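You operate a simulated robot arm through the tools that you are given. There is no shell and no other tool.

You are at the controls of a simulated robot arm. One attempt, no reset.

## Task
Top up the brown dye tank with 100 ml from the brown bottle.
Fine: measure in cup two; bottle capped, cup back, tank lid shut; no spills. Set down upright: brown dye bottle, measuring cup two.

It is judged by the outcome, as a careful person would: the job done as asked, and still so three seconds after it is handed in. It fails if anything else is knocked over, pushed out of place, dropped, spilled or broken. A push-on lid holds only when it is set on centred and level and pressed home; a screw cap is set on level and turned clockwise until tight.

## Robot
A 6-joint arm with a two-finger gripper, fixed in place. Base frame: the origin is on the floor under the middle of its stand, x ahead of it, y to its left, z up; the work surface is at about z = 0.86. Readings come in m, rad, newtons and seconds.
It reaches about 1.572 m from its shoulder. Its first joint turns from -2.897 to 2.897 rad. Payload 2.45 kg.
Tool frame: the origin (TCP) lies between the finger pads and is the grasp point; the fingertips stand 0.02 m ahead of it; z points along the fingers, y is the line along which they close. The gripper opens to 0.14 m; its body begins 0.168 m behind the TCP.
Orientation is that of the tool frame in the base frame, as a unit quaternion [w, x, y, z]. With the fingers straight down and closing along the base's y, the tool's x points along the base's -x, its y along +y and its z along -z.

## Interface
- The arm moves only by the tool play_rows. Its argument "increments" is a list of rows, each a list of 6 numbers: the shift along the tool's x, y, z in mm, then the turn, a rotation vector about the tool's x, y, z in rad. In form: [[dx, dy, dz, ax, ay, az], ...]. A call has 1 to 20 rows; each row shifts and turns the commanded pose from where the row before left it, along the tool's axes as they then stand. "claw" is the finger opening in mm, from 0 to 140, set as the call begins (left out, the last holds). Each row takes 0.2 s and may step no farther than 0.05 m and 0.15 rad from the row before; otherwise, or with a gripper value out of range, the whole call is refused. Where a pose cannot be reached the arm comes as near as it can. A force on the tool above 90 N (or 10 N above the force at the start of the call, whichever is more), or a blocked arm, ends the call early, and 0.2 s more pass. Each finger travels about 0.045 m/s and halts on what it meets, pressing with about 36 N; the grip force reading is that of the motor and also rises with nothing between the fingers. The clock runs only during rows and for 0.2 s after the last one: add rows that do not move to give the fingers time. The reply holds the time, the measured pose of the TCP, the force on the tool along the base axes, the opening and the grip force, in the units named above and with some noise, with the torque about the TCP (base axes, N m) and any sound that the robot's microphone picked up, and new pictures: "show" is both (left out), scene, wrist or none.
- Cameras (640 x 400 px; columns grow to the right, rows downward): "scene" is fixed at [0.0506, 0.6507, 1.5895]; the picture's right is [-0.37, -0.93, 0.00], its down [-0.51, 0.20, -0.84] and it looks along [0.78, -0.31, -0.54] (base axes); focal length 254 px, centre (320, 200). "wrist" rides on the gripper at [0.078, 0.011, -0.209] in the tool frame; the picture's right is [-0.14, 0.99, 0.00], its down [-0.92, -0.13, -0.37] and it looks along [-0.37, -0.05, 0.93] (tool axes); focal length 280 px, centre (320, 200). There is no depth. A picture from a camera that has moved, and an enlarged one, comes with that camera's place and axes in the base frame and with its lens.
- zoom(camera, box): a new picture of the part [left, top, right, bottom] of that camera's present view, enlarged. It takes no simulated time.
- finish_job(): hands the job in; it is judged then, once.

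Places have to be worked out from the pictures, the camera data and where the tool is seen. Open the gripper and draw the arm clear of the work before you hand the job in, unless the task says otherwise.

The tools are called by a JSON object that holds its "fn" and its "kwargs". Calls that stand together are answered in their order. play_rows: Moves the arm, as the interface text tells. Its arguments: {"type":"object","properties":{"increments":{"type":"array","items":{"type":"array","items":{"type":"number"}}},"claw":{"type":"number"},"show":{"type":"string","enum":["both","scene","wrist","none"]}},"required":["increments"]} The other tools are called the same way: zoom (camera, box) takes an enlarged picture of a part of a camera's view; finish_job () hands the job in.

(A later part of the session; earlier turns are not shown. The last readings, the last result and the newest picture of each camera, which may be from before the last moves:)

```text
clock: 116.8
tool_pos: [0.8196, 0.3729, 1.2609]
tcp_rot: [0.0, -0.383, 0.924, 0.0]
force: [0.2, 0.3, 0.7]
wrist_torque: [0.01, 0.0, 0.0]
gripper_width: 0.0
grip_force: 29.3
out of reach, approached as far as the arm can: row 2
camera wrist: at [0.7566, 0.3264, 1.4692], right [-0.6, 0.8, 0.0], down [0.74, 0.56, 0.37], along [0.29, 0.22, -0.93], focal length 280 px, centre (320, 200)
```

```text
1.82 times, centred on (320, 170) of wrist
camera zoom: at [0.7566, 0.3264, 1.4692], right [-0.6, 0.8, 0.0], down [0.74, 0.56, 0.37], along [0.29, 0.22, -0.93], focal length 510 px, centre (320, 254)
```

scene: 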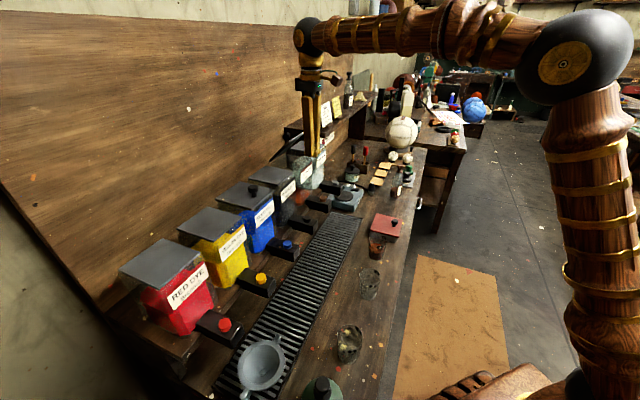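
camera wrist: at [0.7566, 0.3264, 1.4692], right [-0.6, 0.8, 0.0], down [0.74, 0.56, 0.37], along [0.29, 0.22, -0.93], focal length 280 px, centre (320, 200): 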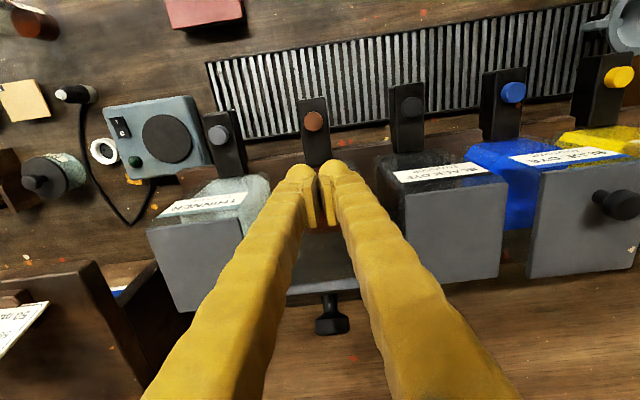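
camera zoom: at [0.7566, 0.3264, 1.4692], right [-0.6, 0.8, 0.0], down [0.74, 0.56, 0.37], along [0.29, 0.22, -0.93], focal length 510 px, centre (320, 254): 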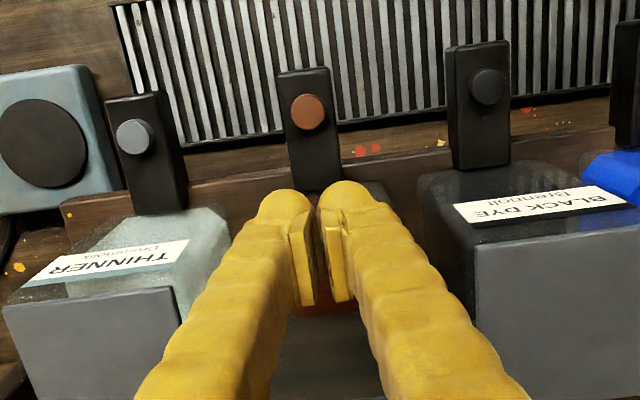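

Fingertips are in front of the tank opening, below the raised lid's edge level. I push toward the wall to swing the lid up past vertical.

{"fn": "play_rows", "kwargs": {"increments": [[-20, -3, 0, 0, 0, 0], [-20, 0, 0, 0, 0, 0], [-20, 0, 0, 0, 0, 0], [-10, 0, 0, 0, 0, 0], [-10, 0, 0, 0, 0, 0], [-10, 0, 0, 0, 0, 0], [-10, 0, 0, 0, 0, 0], [-10, 0, 0, 0, 0, 0], [-10, 0, 0, 0, 0, 0], [-10, 0, 0, 0, 0, 0], [-8, 0, 0, 0, 0, 0], [0, 0, 0, 0, 0, 0]]}}

{"fn": "zoom", "kwargs": {"camera": "scene", "box": [260, 100, 340, 180]}}

{"fn": "zoom", "kwargs": {"camera": "wrist", "box": [220, 60, 420, 280]}}

```text
clock: 119.2
tool_pos: [0.9138, 0.4625, 1.2625]
tcp_rot: [-0.006, -0.383, 0.924, -0.003]
force: [-21.5, -15.8, 2.6]
wrist_torque: [-0.16, 0.16, 0.13]
gripper_width: 0.0059
grip_force: 29.1
stopped in row 12: the force on the tool passed its limit at 109 N (the readings are from after the stop); the commanded pose is now the measured one
camera wrist: at [0.8528, 0.4183, 1.4714], right [-0.6, 0.8, 0.0], down [0.75, 0.56, 0.36], along [0.28, 0.21, -0.93], focal length 280 px, centre (320, 200)
```

scene: 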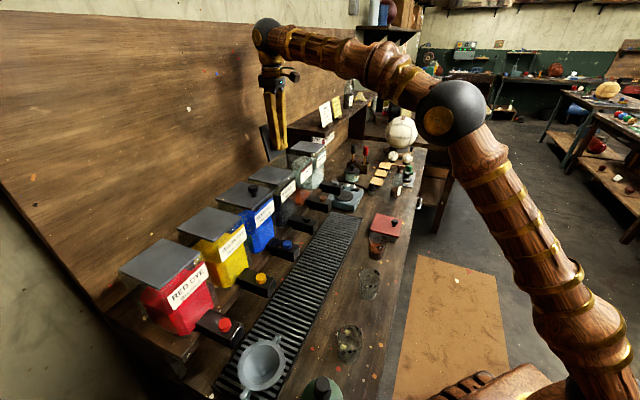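
wrist: 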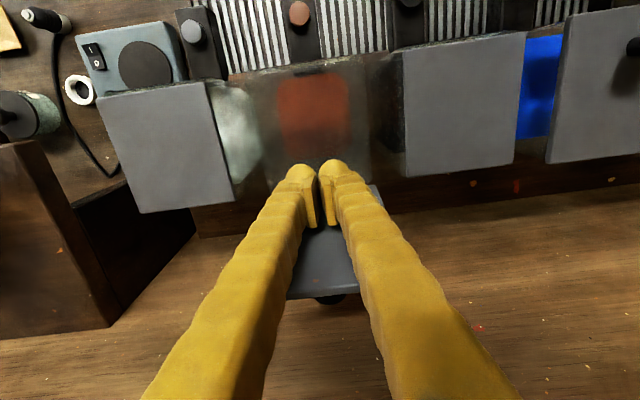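

```text
5.00 times, centred on (300, 140) of scene
camera zoom: at [0.0506, 0.6507, 1.5895], right [-0.37, -0.93, 0.0], down [-0.51, 0.2, -0.84], along [0.78, -0.31, -0.54], focal length 1272 px, centre (420, 500)
```

zoom: 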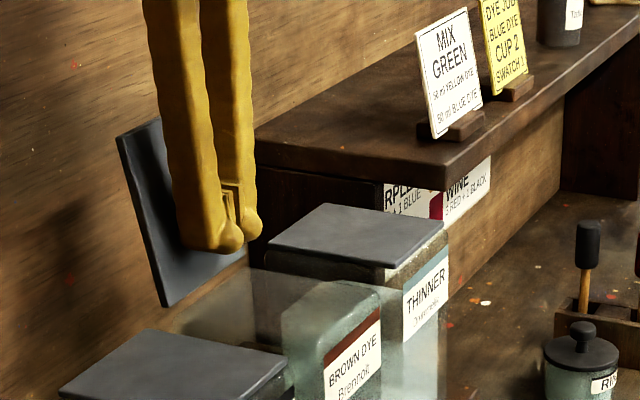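

```text
1.82 times, centred on (320, 170) of wrist
camera zoom: at [0.8528, 0.4183, 1.4714], right [-0.6, 0.8, 0.0], down [0.75, 0.56, 0.36], along [0.28, 0.21, -0.93], focal length 510 px, centre (320, 254)
```

zoom: 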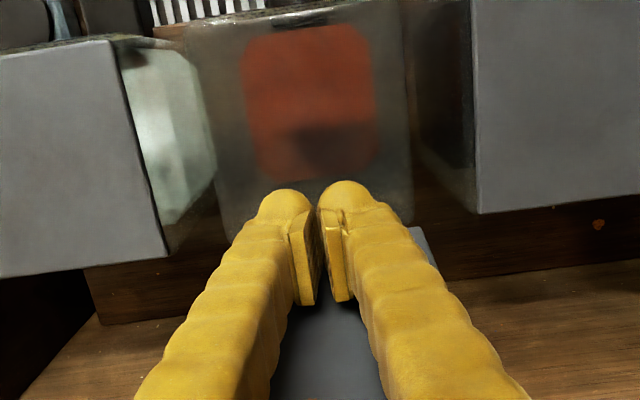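

The lid is now past vertical (~100°+) against its stop. I back the fingers off to see that it stays open.

{"fn": "play_rows", "kwargs": {"increments": [[15, 0, 0, 0, 0, 0], [30, 0, 0, 0, 0, 0], [40, 0, 0, 0, 0, 0], [40, 0, -10, 0, 0, 0], [0, 0, 0, 0, 0, 0]]}}

{"fn": "zoom", "kwargs": {"camera": "scene", "box": [250, 100, 350, 200]}}

{"fn": "zoom", "kwargs": {"camera": "wrist", "box": [200, 100, 440, 340]}}

```text
clock: 120.4
tool_pos: [0.8253, 0.3753, 1.2723]
tcp_rot: [-0.006, -0.382, 0.924, -0.002]
force: [-0.1, 0.5, 0.5]
wrist_torque: [-0.02, 0.0, 0.02]
gripper_width: 0.0
grip_force: 29.7
camera wrist: at [0.7649, 0.3307, 1.4809], right [-0.6, 0.8, 0.0], down [0.75, 0.56, 0.36], along [0.28, 0.22, -0.93], focal length 280 px, centre (320, 200)
```

scene: 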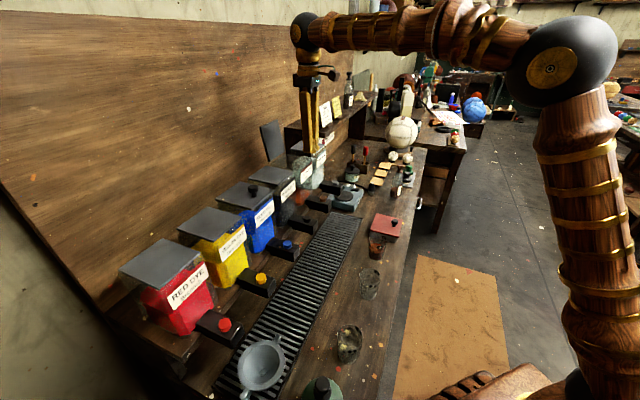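
wrist: 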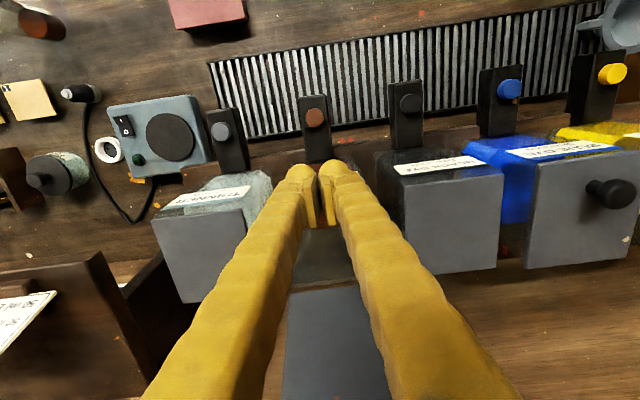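

```text
4.00 times, centred on (300, 150) of scene
camera zoom: at [0.0506, 0.6507, 1.5895], right [-0.37, -0.93, 0.0], down [-0.51, 0.2, -0.84], along [0.78, -0.31, -0.54], focal length 1017 px, centre (400, 400)
```

zoom: 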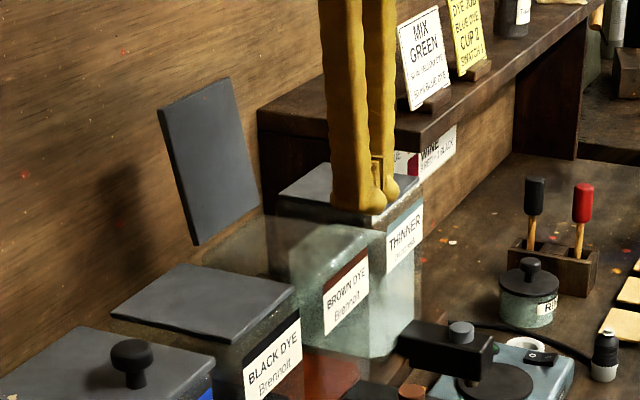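

```text
1.67 times, centred on (320, 220) of wrist
camera zoom: at [0.7649, 0.3307, 1.4809], right [-0.6, 0.8, 0.0], down [0.75, 0.56, 0.36], along [0.28, 0.22, -0.93], focal length 467 px, centre (320, 167)
```

zoom: 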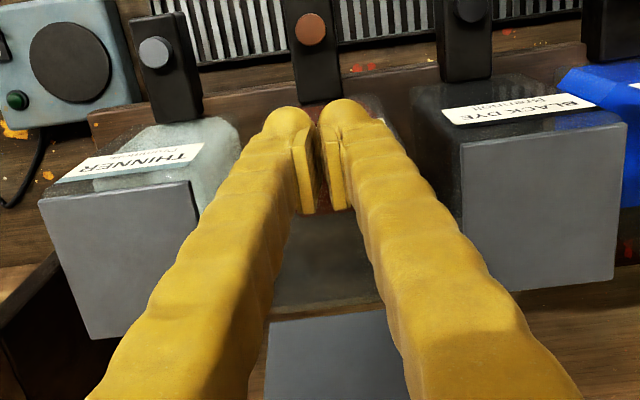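

The lid stays open (~105°). Now for cup 2: I back off, flip the wrist back with a 30° yaw (to approach the cup from front-right at a pitch), and open to 86 mm.

{"fn": "play_rows", "kwargs": {"increments": [[40, 0, -12, 0, -0.0126, 0], [40, 0, -12, 0, 0, 0], [40, 0, -12, 0, 0, 0], [40, 0, -12, 0, 0, 0], [40, 0, -12, 0, 0, 0], [40, 0, -12, 0, 0, 0], [0, 0, 0, 0, 0, 0.14544], [0, 0, 0, 0, 0, 0.14544], [0, 0, 0, 0, 0, 0.14544], [0, 0, 0, 0, 0, 0.14544], [0, 0, 0, 0, 0, 0.14544], [0, 0, 0, 0, 0, 0.14544], [0, 0, 0, 0, 0, 0.14544], [0, 0, 0, 0, 0, 0.14544], [0, 0, 0, 0, 0, 0.14544], [0, 0, 0, 0, 0, 0.14544], [0, 0, 0, 0, 0, 0.14544], [0, 0, 0, 0, 0, 0.14544], [0, 0, 0, 0, 0, 0.14544], [0, 0, 0, 0, 0, 0.14544]], "claw": 86, "show": "none"}}

{"fn": "play_rows", "kwargs": {"increments": [[0, 0, 0, 0, 0, 0.14544], [0, 0, 0, 0, 0, 0.14544], [0, 0, 0, 0, 0, 0.14544], [0, 0, 0, 0, 0, 0.14544], [0, 0, 0, 0, 0.1418, 0], [0, 0, 0, 0, 0.1418, 0], [0, 0, 0, 0, 0.1418, 0], [0, 0, 0, 0, 0.1418, 0], [0, 0, 0, 0, 0.1418, 0], [0, 0, 0, 0, 0.1418, 0], [0, 0, 0, 0, 0.1418, 0], [0, 0, 0, 0, 0.1418, 0]]}}

```text
clock: 124.6
tool_pos: [0.6565, 0.2069, 1.3457]
tcp_rot: [0.0, 0.586, 0.81, 0.001]
force: [-0.2, 0.8, 0.3]
wrist_torque: [-0.03, -0.01, 0.0]
gripper_width: 0.0861
grip_force: 0.2
```

```text
clock: 127.2
tool_pos: [0.6555, 0.2056, 1.3455]
tcp_rot: [-0.329, 0.668, 0.513, 0.427]
force: [-0.3, 0.4, 0.6]
wrist_torque: [-0.03, -0.01, -0.01]
gripper_width: 0.086
grip_force: 0.1
camera wrist: at [0.626, 0.0526, 1.5036], right [0.94, -0.31, -0.13], down [-0.31, -0.66, -0.68], along [0.13, 0.68, -0.72], focal length 280 px, centre (320, 200)
```

scene: 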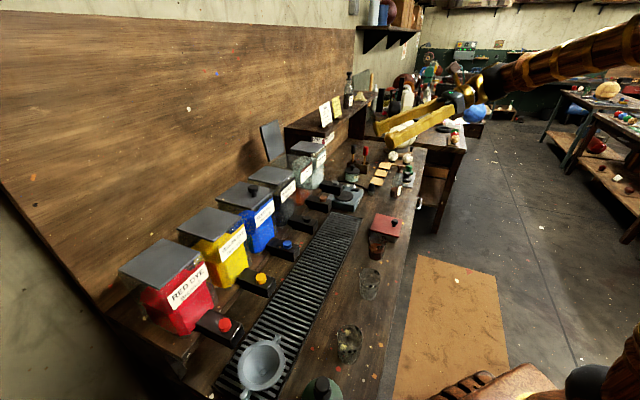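
wrist: 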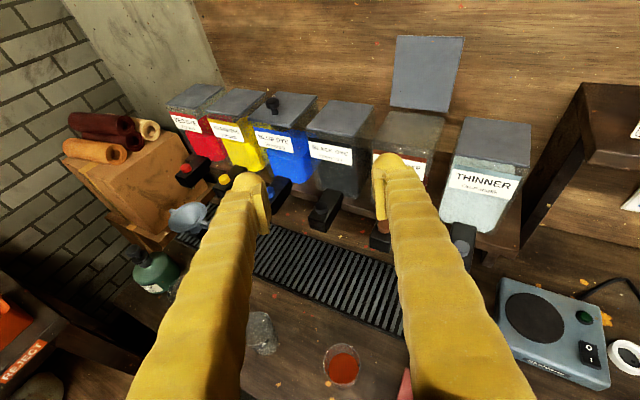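

I descend along the tool's underside direction toward the pre-grasp in front of cup 2, stopping at z≈1.02 to re-measure.

{"fn": "play_rows", "kwargs": {"increments": [[-45, -1.7, 1.2, 0, 0, 0], [-45, -1.7, 1.2, 0, 0, 0], [-45, -1.7, 1.2, 0, 0, 0], [-45, -1.7, 1.2, 0, 0, 0], [-45, -1.7, 1.2, 0, 0, 0], [-45, -1.7, 1.2, 0, 0, 0], [-45, -1.7, 1.2, 0, 0, 0], [-45, -1.7, 1.2, 0, 0, 0], [0, 0, 0, 0, 0, 0]]}}

{"fn": "zoom", "kwargs": {"camera": "wrist", "box": [230, 90, 430, 260]}}

{"fn": "zoom", "kwargs": {"camera": "scene", "box": [340, 170, 480, 280]}}

```text
clock: 129.2
tool_pos: [0.605, 0.0721, 1.0135]
tcp_rot: [-0.327, 0.67, 0.512, 0.427]
force: [-0.3, -0.3, -0.1]
wrist_torque: [0.0, 0.01, 0.04]
gripper_width: 0.0862
grip_force: 0.0
camera wrist: at [0.576, -0.0815, 1.1719], right [0.94, -0.31, -0.13], down [-0.31, -0.66, -0.68], along [0.13, 0.68, -0.72], focal length 280 px, centre (320, 200)
```

scene: 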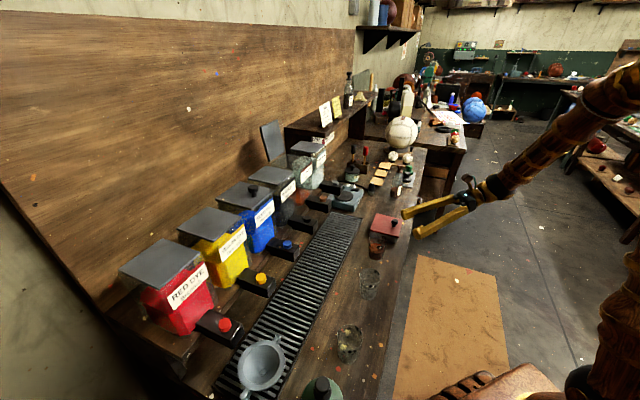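
wrist: 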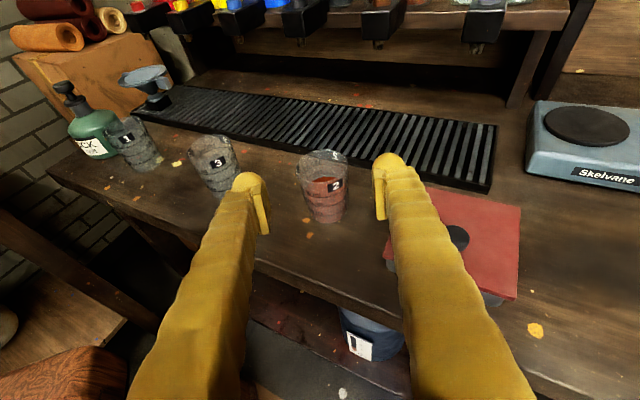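

```text
2.35 times, centred on (330, 175) of wrist
camera zoom: at [0.576, -0.0815, 1.1719], right [0.94, -0.31, -0.13], down [-0.31, -0.66, -0.68], along [0.13, 0.68, -0.72], focal length 660 px, centre (296, 259)
```

zoom: 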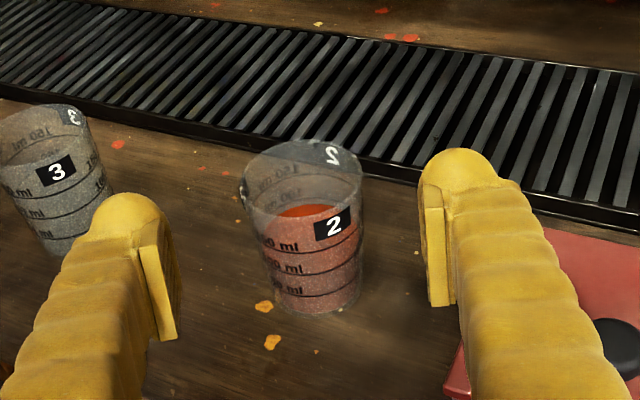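

```text
3.64 times, centred on (410, 225) of scene
camera zoom: at [0.0506, 0.6507, 1.5895], right [-0.37, -0.93, 0.0], down [-0.51, 0.2, -0.84], along [0.78, -0.31, -0.54], focal length 925 px, centre (-7, 109)
```

zoom: 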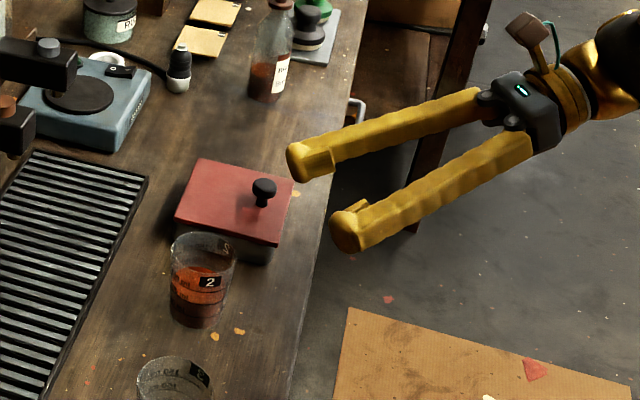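

Cup 2 is 111 mm ahead and 2 mm right of the TCP. I drop to the approach line, then advance so that the pads straddle the cup at z≈0.908.

{"fn": "play_rows", "kwargs": {"increments": [[-16.2, 0.6, 25, 0, 0, 0], [-16.2, 0.6, 25, 0, 0, 0], [-16.3, 0.7, 25.2, 0, 0, 0], [0, 0, 20, 0, 0, 0], [0, 0, 20, 0, 0, 0], [0, 0, 20, 0, 0, 0], [0, 0, 10, 0, 0, 0], [0, 0, 0, 0, 0, 0]]}}

{"fn": "zoom", "kwargs": {"camera": "wrist", "box": [230, 90, 430, 290]}}

{"fn": "zoom", "kwargs": {"camera": "scene", "box": [340, 190, 460, 280]}}

```text
clock: 131.0
tool_pos: [0.6357, 0.1785, 0.9098]
tcp_rot: [-0.328, 0.67, 0.512, 0.427]
force: [-1.2, -0.8, -1.0]
wrist_torque: [-0.02, 0.01, -0.01]
gripper_width: 0.0859
grip_force: 0.0
camera wrist: at [0.6064, 0.0254, 1.0676], right [0.94, -0.31, -0.13], down [-0.31, -0.66, -0.68], along [0.13, 0.68, -0.72], focal length 280 px, centre (320, 200)
```

scene: 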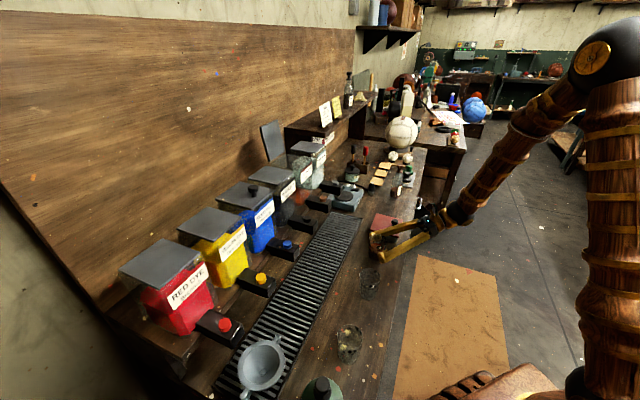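
wrist: 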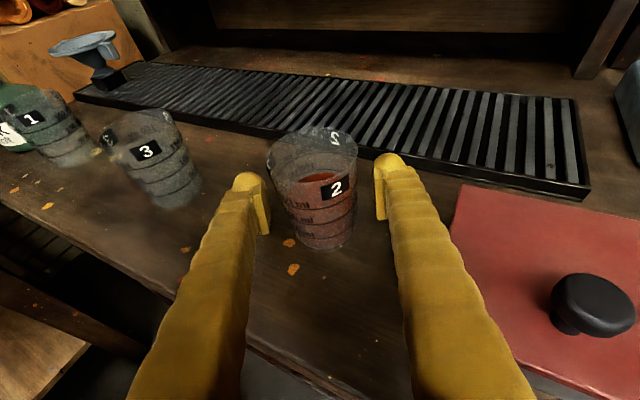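

```text
2.00 times, centred on (330, 190) of wrist
camera zoom: at [0.6064, 0.0254, 1.0676], right [0.94, -0.31, -0.13], down [-0.31, -0.66, -0.68], along [0.13, 0.68, -0.72], focal length 561 px, centre (300, 220)
```

zoom: 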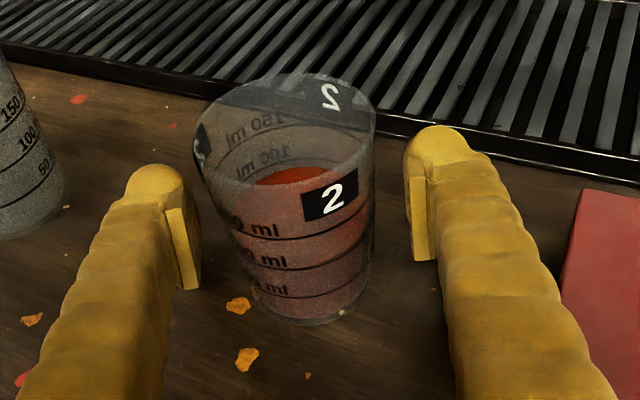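

```text
4.44 times, centred on (400, 235) of scene
camera zoom: at [0.0506, 0.6507, 1.5895], right [-0.37, -0.93, 0.0], down [-0.51, 0.2, -0.84], along [0.78, -0.31, -0.54], focal length 1130 px, centre (-36, 44)
```

zoom: 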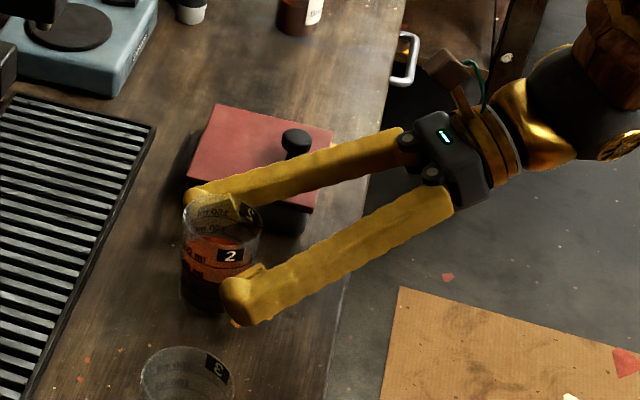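

The pads straddle the cup, TCP at its axis. I close on the cup.

{"fn": "play_rows", "kwargs": {"increments": [[0, 0, 0, 0, 0, 0], [0, 0, 0, 0, 0, 0], [0, 0, 0, 0, 0, 0], [0, 0, 0, 0, 0, 0], [0, 0, 0, 0, 0, 0]], "claw": 0, "show": "wrist"}}

{"fn": "zoom", "kwargs": {"camera": "scene", "box": [340, 190, 460, 280]}}

```text
clock: 132.2
tool_pos: [0.6348, 0.1782, 0.9096]
tcp_rot: [-0.327, 0.67, 0.513, 0.426]
force: [0.1, -1.3, 0.1]
wrist_torque: [0.01, -0.14, 0.01]
gripper_width: 0.0616
grip_force: 35.8
camera wrist: at [0.6064, 0.0252, 1.0678], right [0.94, -0.31, -0.13], down [-0.31, -0.66, -0.68], along [0.13, 0.68, -0.72], focal length 280 px, centre (320, 200)
```

wrist: 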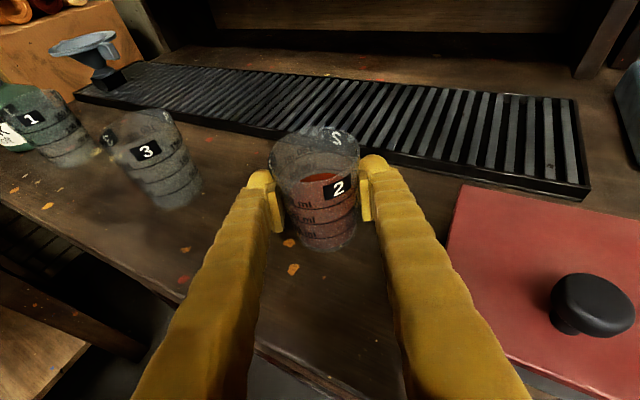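

```text
4.44 times, centred on (400, 235) of scene
camera zoom: at [0.0506, 0.6507, 1.5895], right [-0.37, -0.93, 0.0], down [-0.51, 0.2, -0.84], along [0.78, -0.31, -0.54], focal length 1130 px, centre (-36, 44)
```

zoom: 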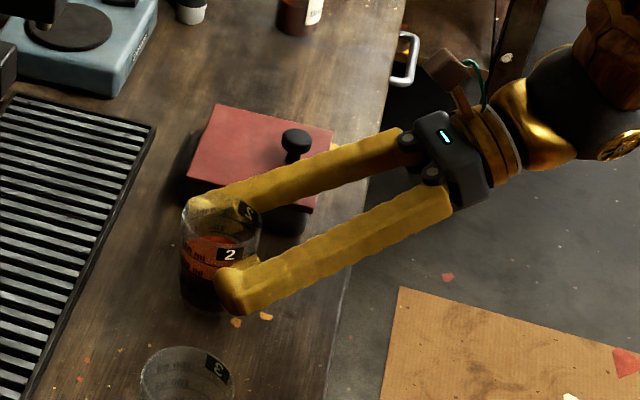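

Gripped at 61.6 mm, but I'd rather hold the cup lower so the lip is farther from the fingers while pouring. I reopen, lower 12 mm, and regrip.

{"fn": "play_rows", "kwargs": {"increments": [[0, 0, 0, 0, 0, 0], [0, 0, 0, 0, 0, 0], [0, 0, 0, 0, 0, 0], [-5.4, 0, 2.5, 0, 0, 0], [-5.5, 0, 2.6, 0, 0, 0], [0, 0, 0, 0, 0, 0]], "claw": 86, "show": "none"}}

{"fn": "play_rows", "kwargs": {"increments": [[0, 0, 0, 0, 0, 0], [0, 0, 0, 0, 0, 0], [0, 0, 0, 0, 0, 0], [0, 0, 0, 0, 0, 0], [0, 0, 0, 0, 0, 0]], "claw": 0, "show": "none"}}

{"fn": "zoom", "kwargs": {"camera": "scene", "box": [340, 190, 460, 280]}}

{"fn": "zoom", "kwargs": {"camera": "wrist", "box": [230, 90, 430, 290]}}

```text
clock: 133.6
tool_pos: [0.6354, 0.1782, 0.8977]
tcp_rot: [-0.329, 0.669, 0.513, 0.426]
force: [-0.8, 0.7, -0.6]
wrist_torque: [-0.01, -0.01, -0.03]
gripper_width: 0.086
grip_force: 0.1
```

```text
clock: 134.8
tool_pos: [0.6338, 0.1775, 0.8971]
tcp_rot: [-0.327, 0.67, 0.512, 0.426]
force: [0.6, 0.0, 1.4]
wrist_torque: [-0.02, -0.1, 0.0]
gripper_width: 0.0604
grip_force: 36.1
```

```text
4.44 times, centred on (400, 235) of scene
camera zoom: at [0.0506, 0.6507, 1.5895], right [-0.37, -0.93, 0.0], down [-0.51, 0.2, -0.84], along [0.78, -0.31, -0.54], focal length 1130 px, centre (-36, 44)
```

zoom: 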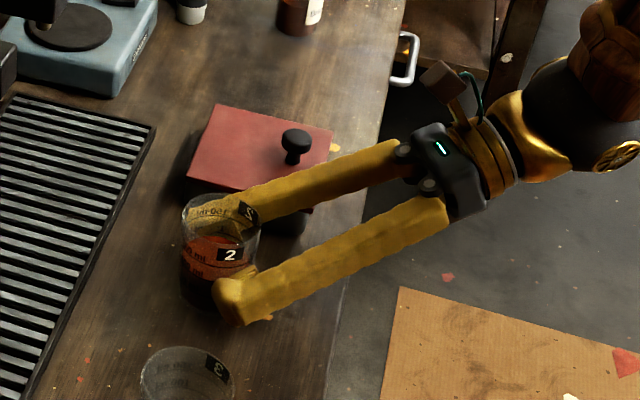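

```text
2.00 times, centred on (330, 190) of wrist
camera zoom: at [0.6061, 0.0252, 1.0556], right [0.94, -0.31, -0.13], down [-0.31, -0.66, -0.68], along [0.13, 0.68, -0.72], focal length 561 px, centre (300, 220)
```

zoom: 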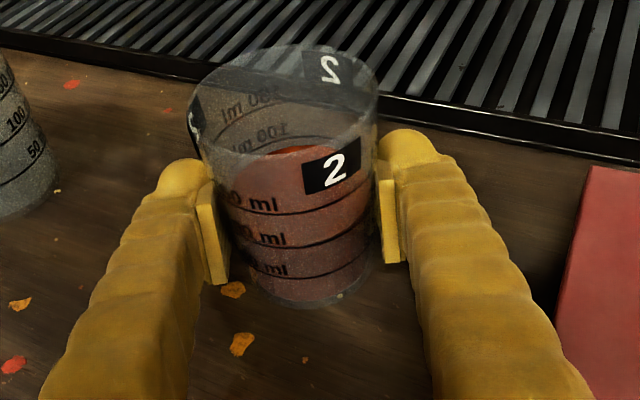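

Regripped at z≈0.897. I lift the cup straight up smoothly by 190 mm.

{"fn": "play_rows", "kwargs": {"increments": [[4.5, 0, -2.1, 0, 0, 0], [9.1, 0, -4.2, 0, 0, 0], [15.4, 0, -7.2, 0, 0, 0], [20.8, 0, -9.7, 0, 0, 0], [22.7, 0, -10.6, 0, 0, 0], [22.7, 0, -10.6, 0, 0, 0], [22.7, 0, -10.6, 0, 0, 0], [22.7, 0, -10.6, 0, 0, 0], [18.1, 0, -8.5, 0, 0, 0], [10, 0, -4.7, 0, 0, 0], [4.5, 0, -2.1, 0, 0, 0], [0, 0, 0, 0, 0, 0]]}}

{"fn": "zoom", "kwargs": {"camera": "wrist", "box": [230, 90, 430, 290]}}

{"fn": "zoom", "kwargs": {"camera": "scene", "box": [350, 160, 450, 260]}}

```text
clock: 137.4
tool_pos: [0.6361, 0.1792, 1.0897]
tcp_rot: [-0.329, 0.669, 0.513, 0.426]
force: [0.4, 0.2, -1.6]
wrist_torque: [0.0, 0.01, -0.01]
gripper_width: 0.0601
grip_force: 36.2
camera wrist: at [0.607, 0.0253, 1.2465], right [0.94, -0.31, -0.13], down [-0.31, -0.66, -0.68], along [0.13, 0.68, -0.72], focal length 280 px, centre (320, 200)
```

scene: 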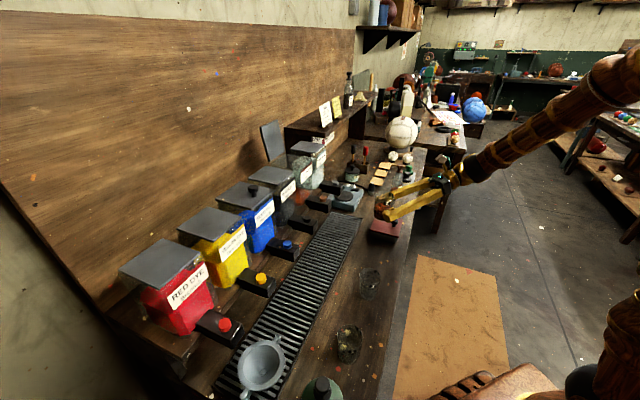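
wrist: 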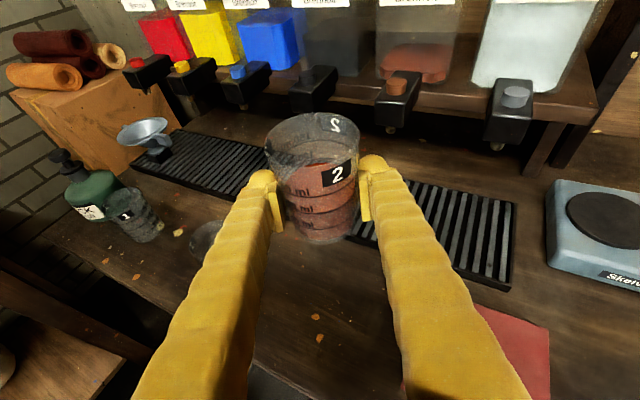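

```text
2.00 times, centred on (330, 190) of wrist
camera zoom: at [0.607, 0.0253, 1.2465], right [0.94, -0.31, -0.13], down [-0.31, -0.66, -0.68], along [0.13, 0.68, -0.72], focal length 561 px, centre (300, 220)
```

zoom: 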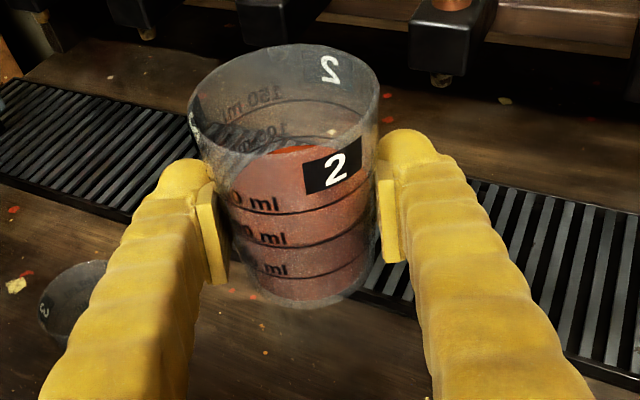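

```text
4.00 times, centred on (400, 210) of scene
camera zoom: at [0.0506, 0.6507, 1.5895], right [-0.37, -0.93, 0.0], down [-0.51, 0.2, -0.84], along [0.78, -0.31, -0.54], focal length 1017 px, centre (0, 160)
```

zoom: 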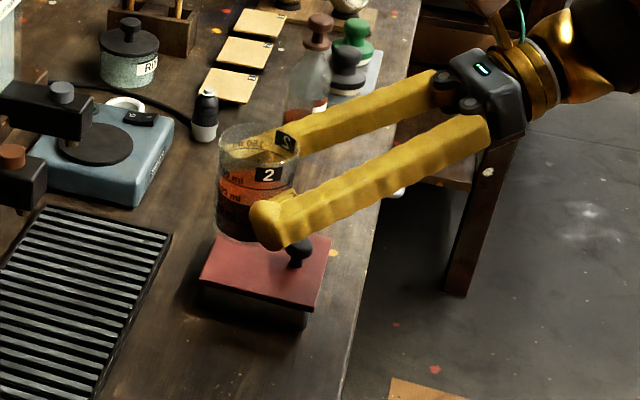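

The cup is level with no slip. I rise another 220 mm while yawing 30° back so that the tool faces the tanks squarely.

{"fn": "play_rows", "kwargs": {"increments": [[9.1, 0, -4.2, 0, 0, 0], [18.1, 0, -8.5, 0, 0, 0], [25.4, 0, -11.8, -0.0949, 0, 0.04426], [25.4, 0, -11.8, -0.0949, 0, 0.04426], [25.4, 0, -11.8, -0.0949, 0, 0.04426], [25.4, 0, -11.8, -0.0949, 0, 0.04426], [25.4, 0, -11.8, -0.0949, 0, 0.04426], [22.7, 0, -10.6, 0, 0, 0], [13.6, 0, -6.3, 0, 0, 0], [9.1, 0, -4.2, 0, 0, 0], [0, 0, 0, 0, 0, 0]]}}

{"fn": "zoom", "kwargs": {"camera": "scene", "box": [340, 100, 460, 200]}}

```text
clock: 139.8
tool_pos: [0.6364, 0.1763, 1.3086]
tcp_rot: [-0.206, 0.78, 0.321, 0.497]
force: [0.3, -0.3, -0.9]
wrist_torque: [0.02, -0.03, -0.02]
gripper_width: 0.0604
grip_force: 35.9
camera wrist: at [0.5344, 0.0605, 1.4672], right [0.66, -0.74, -0.13], down [-0.6, -0.42, -0.68], along [0.45, 0.52, -0.72], focal length 280 px, centre (320, 200)
```

scene: 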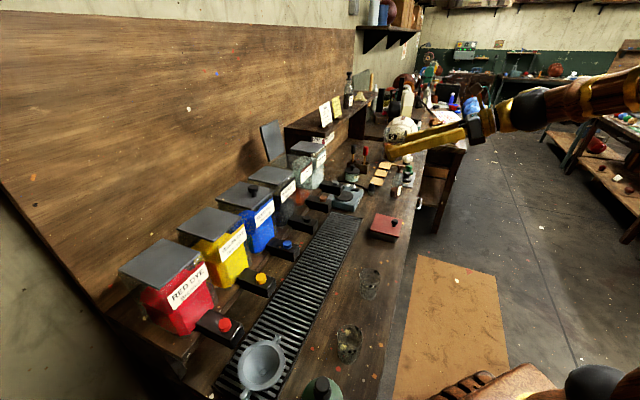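
wrist: 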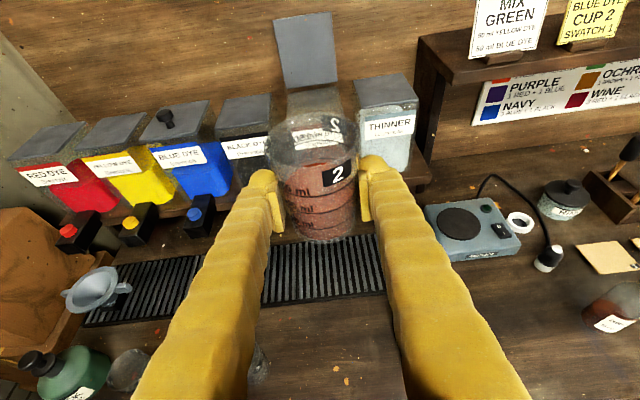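

```text
4.00 times, centred on (400, 150) of scene
camera zoom: at [0.0506, 0.6507, 1.5895], right [-0.37, -0.93, 0.0], down [-0.51, 0.2, -0.84], along [0.78, -0.31, -0.54], focal length 1017 px, centre (0, 400)
```

zoom: 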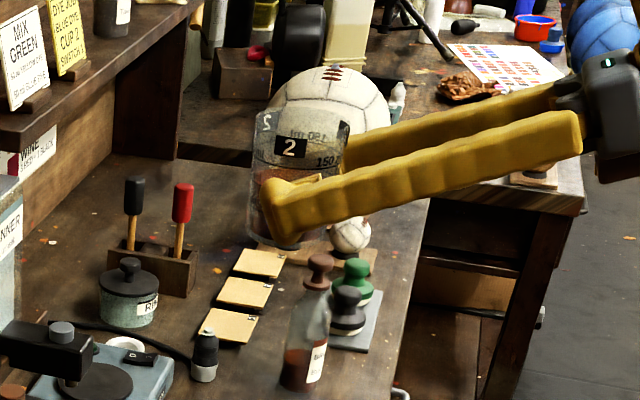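

The tool faces the tanks. I carry the cup smoothly to just right of the brown tank's centre above the opening (e≈0.385, n≈0.93, z≈1.31).

{"fn": "play_rows", "kwargs": {"increments": [[3.3, 1.3, 7, 0, 0, 0], [6.5, 2.6, 14, 0, 0, 0], [10.9, 4.3, 23.3, 0, 0, 0], [10.9, 4.3, 23.3, 0, 0, 0], [10.9, 4.3, 23.3, 0, 0, 0], [10.9, 4.3, 23.3, 0, 0, 0], [10.9, 4.3, 23.3, 0, 0, 0], [10.9, 4.3, 23.3, 0, 0, 0], [10.9, 4.3, 23.3, 0, 0, 0], [10.9, 4.3, 23.3, 0, 0, 0], [10.9, 4.3, 23.3, 0, 0, 0], [10.9, 4.3, 23.3, 0, 0, 0], [10.9, 4.3, 23.3, 0, 0, 0], [10.9, 4.3, 23.3, 0, 0, 0], [6.5, 2.6, 14, 0, 0, 0], [3.3, 1.3, 7, 0, 0, 0], [0, 0, 0, 0, 0, 0]]}}

{"fn": "zoom", "kwargs": {"camera": "scene", "box": [240, 90, 360, 190]}}

{"fn": "zoom", "kwargs": {"camera": "wrist", "box": [200, 60, 440, 260]}}

```text
clock: 143.4
tool_pos: [0.9297, 0.3868, 1.3082]
tcp_rot: [-0.207, 0.779, 0.322, 0.497]
force: [-0.6, -0.1, -1.2]
wrist_torque: [-0.01, 0.02, 0.02]
gripper_width: 0.0599
grip_force: 36.0
camera wrist: at [0.8273, 0.2695, 1.4668], right [0.66, -0.74, -0.13], down [-0.6, -0.42, -0.68], along [0.45, 0.52, -0.72], focal length 280 px, centre (320, 200)
```

scene: 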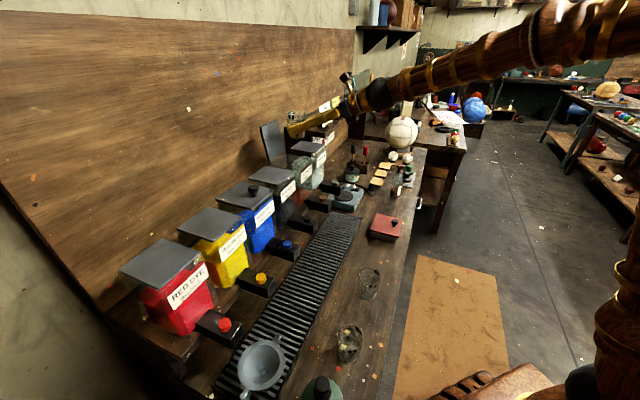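
wrist: 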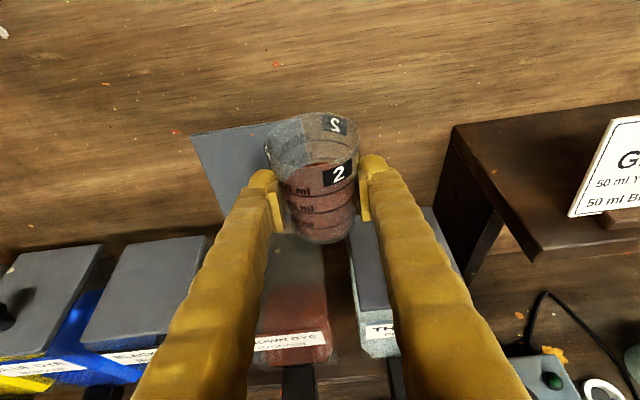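

```text
4.00 times, centred on (300, 140) of scene
camera zoom: at [0.0506, 0.6507, 1.5895], right [-0.37, -0.93, 0.0], down [-0.51, 0.2, -0.84], along [0.78, -0.31, -0.54], focal length 1017 px, centre (400, 440)
```

zoom: 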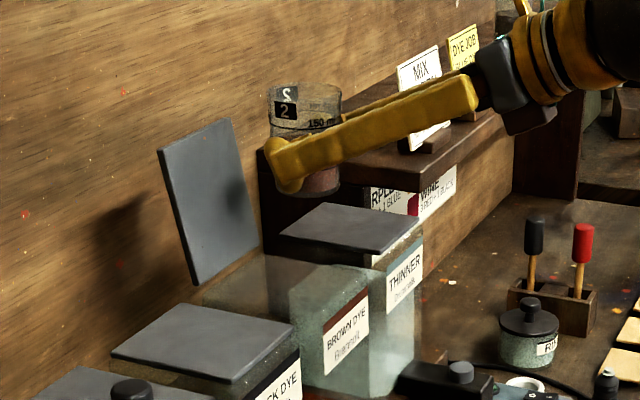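

```text
2.00 times, centred on (320, 160) of wrist
camera zoom: at [0.8273, 0.2695, 1.4668], right [0.66, -0.74, -0.13], down [-0.6, -0.42, -0.68], along [0.45, 0.52, -0.72], focal length 561 px, centre (320, 280)
```

zoom: 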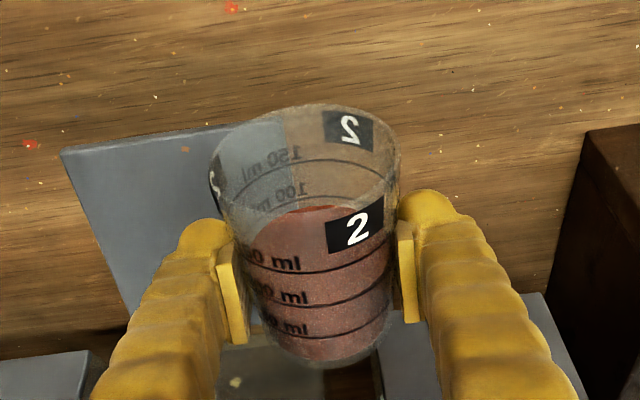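

In position over the tank. I roll the cup left about the horizontal axis toward 43° (no flow expected yet) and check.

{"fn": "play_rows", "kwargs": {"increments": [[0, 0, 0, -0.0254, 0, -0.0544], [0, 0, 0, -0.0507, 0, -0.1088], [0, 0, 0, -0.0507, 0, -0.1088], [0, 0, 0, -0.0507, 0, -0.1088], [0, 0, 0, -0.0507, 0, -0.1088], [0, 0, 0, -0.0507, 0, -0.1088], [0, 0, 0, -0.0338, 0, -0.0725], [0, 0, 0, 0, 0, 0]]}}

{"fn": "zoom", "kwargs": {"camera": "scene", "box": [240, 90, 360, 190]}}

{"fn": "zoom", "kwargs": {"camera": "wrist", "box": [140, 60, 440, 310]}}

```text
clock: 145.2
tool_pos: [0.9296, 0.387, 1.3084]
tcp_rot: [0.09, 0.653, 0.479, 0.579]
force: [0.5, -0.1, -1.9]
wrist_torque: [0.01, 0.04, -0.02]
gripper_width: 0.0599
grip_force: 36.0
camera wrist: at [0.749, 0.3475, 1.4329], right [0.54, -0.62, 0.57], down [-0.26, -0.77, -0.59], along [0.8, 0.17, -0.57], focal length 280 px, centre (320, 200)
```

scene: 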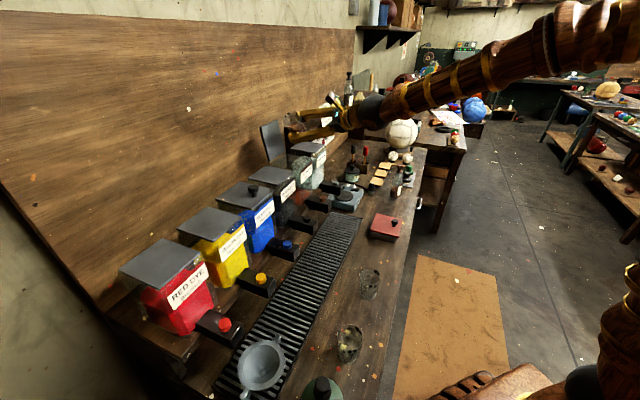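
wrist: 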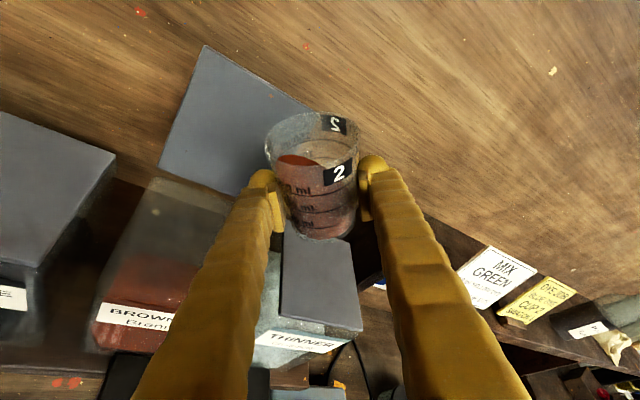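

```text
4.00 times, centred on (300, 140) of scene
camera zoom: at [0.0506, 0.6507, 1.5895], right [-0.37, -0.93, 0.0], down [-0.51, 0.2, -0.84], along [0.78, -0.31, -0.54], focal length 1017 px, centre (400, 440)
```

zoom: 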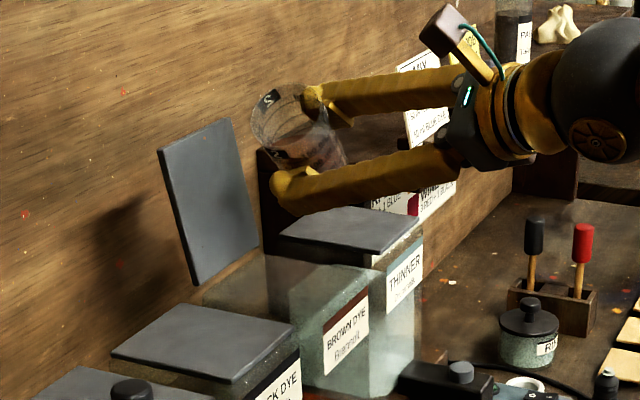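

```text
1.60 times, centred on (290, 185) of wrist
camera zoom: at [0.749, 0.3475, 1.4329], right [0.54, -0.62, 0.57], down [-0.26, -0.77, -0.59], along [0.8, 0.17, -0.57], focal length 449 px, centre (368, 224)
```

zoom: 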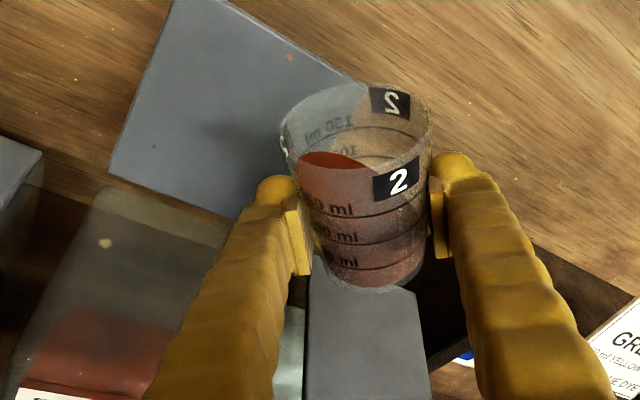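

The cup is at 42° with its lip over the opening. I roll on slowly to ~57° and check for first flow.

{"fn": "play_rows", "kwargs": {"increments": [[0, 0, 0, -0.0254, 0, -0.0544], [0, 0, 0, -0.0338, 0, -0.0725], [0, 0, 0, -0.0254, 0, -0.0544], [0, 0, 0, -0.0211, 0, -0.0453], [0, 0, 0, 0, 0, 0]], "show": "none"}}

{"fn": "zoom", "kwargs": {"camera": "scene", "box": [240, 90, 360, 190]}}

{"fn": "zoom", "kwargs": {"camera": "wrist", "box": [140, 60, 440, 310]}}

```text
clock: 146.4
tool_pos: [0.9381, 0.3687, 1.3159]
tcp_rot: [0.18, 0.586, 0.526, 0.59]
force: [0.4, 0.9, -0.9]
wrist_torque: [0.03, 0.02, 0.06]
gripper_width: 0.0596
grip_force: 36.3
out of reach, approached as far as the arm can: row 3, 4
```

```text
4.00 times, centred on (300, 140) of scene
camera zoom: at [0.0506, 0.6507, 1.5895], right [-0.37, -0.93, 0.0], down [-0.51, 0.2, -0.84], along [0.78, -0.31, -0.54], focal length 1017 px, centre (400, 440)
```

zoom: 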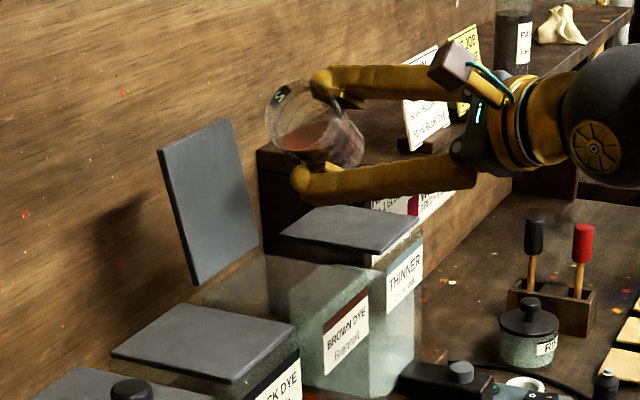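

```text
1.60 times, centred on (290, 185) of wrist
camera zoom: at [0.7395, 0.3451, 1.413], right [0.43, -0.49, 0.75], down [-0.15, -0.86, -0.48], along [0.89, 0.1, -0.45], focal length 449 px, centre (368, 224)
```

zoom: 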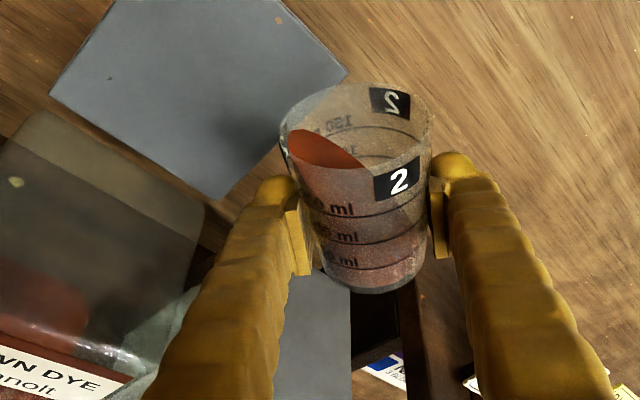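

The arm hit a wrist limit (TCP drifted ~19 mm right). No flow yet, so I roll back upright; then I'll pour by rolling about the tool's own axis instead, which only uses the last joint.

{"fn": "play_rows", "kwargs": {"increments": [[0, 0, 0, 0.0211, 0, 0.0453], [0, 0, 0, 0.0338, 0, 0.0725], [0, 0, 0, 0.0507, 0, 0.1088], [0, 0, 0, 0.0507, 0, 0.1088], [0, 0, 0, 0.0507, 0, 0.1088], [0, 0, 0, 0.0507, 0, 0.1088], [0, 0, 0, 0.0507, 0, 0.1088], [0, 0, 0, 0.0507, 0, 0.1088], [0, 0, 0, 0.0425, 0, 0.091], [0, 0, 0, 0, 0, 0]]}}

```text
clock: 148.6
tool_pos: [0.9392, 0.369, 1.3159]
tcp_rot: [-0.191, 0.776, 0.331, 0.502]
force: [0.2, -0.6, -1.3]
wrist_torque: [0.0, 0.04, 0.0]
gripper_width: 0.0579
grip_force: 36.2
camera wrist: at [0.8319, 0.256, 1.4742], right [0.66, -0.74, -0.09], down [-0.58, -0.44, -0.68], along [0.47, 0.5, -0.73], focal length 280 px, centre (320, 200)
```

scene: 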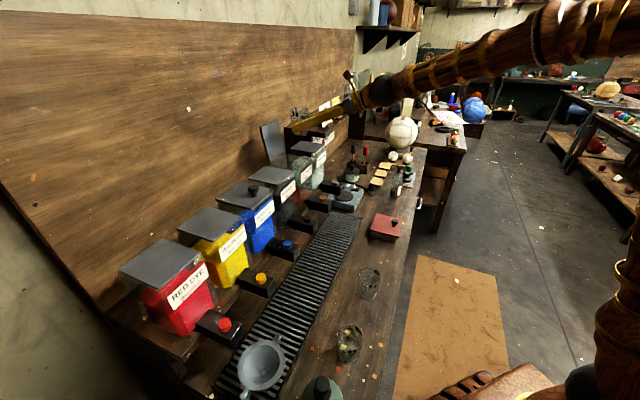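
wrist: 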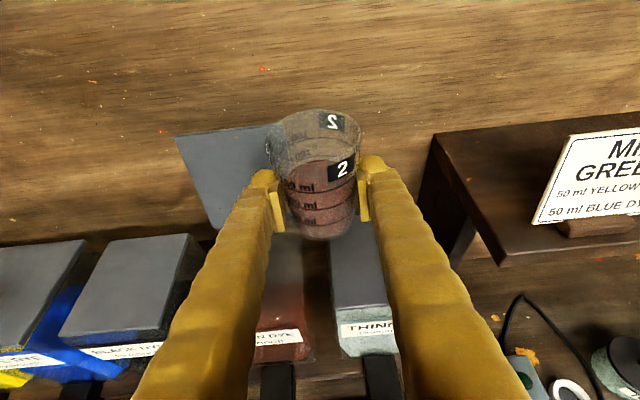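

I check whether the cup shifted in the grip (width went 60→58 mm).

{"fn": "zoom", "kwargs": {"camera": "wrist", "box": [220, 80, 420, 260]}}

{"fn": "zoom", "kwargs": {"camera": "scene", "box": [260, 90, 360, 170]}}

```text
2.22 times, centred on (320, 170) of wrist
camera zoom: at [0.8319, 0.256, 1.4742], right [0.66, -0.74, -0.09], down [-0.58, -0.44, -0.68], along [0.47, 0.5, -0.73], focal length 623 px, centre (320, 267)
```

zoom: 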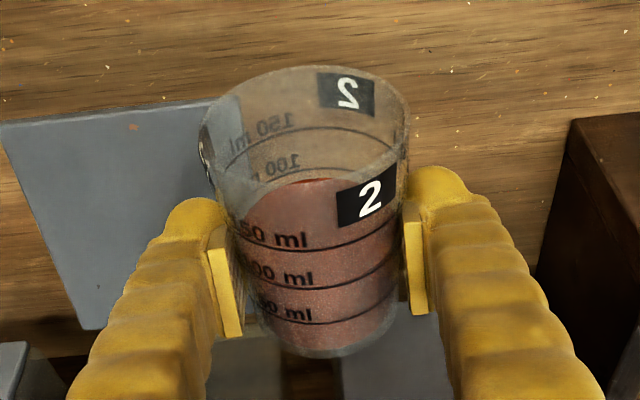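

```text
5.00 times, centred on (310, 130) of scene
camera zoom: at [0.0506, 0.6507, 1.5895], right [-0.37, -0.93, 0.0], down [-0.51, 0.2, -0.84], along [0.78, -0.31, -0.54], focal length 1272 px, centre (370, 550)
```

zoom: 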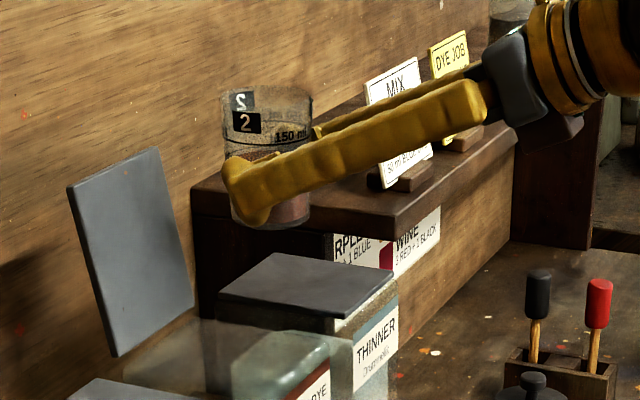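

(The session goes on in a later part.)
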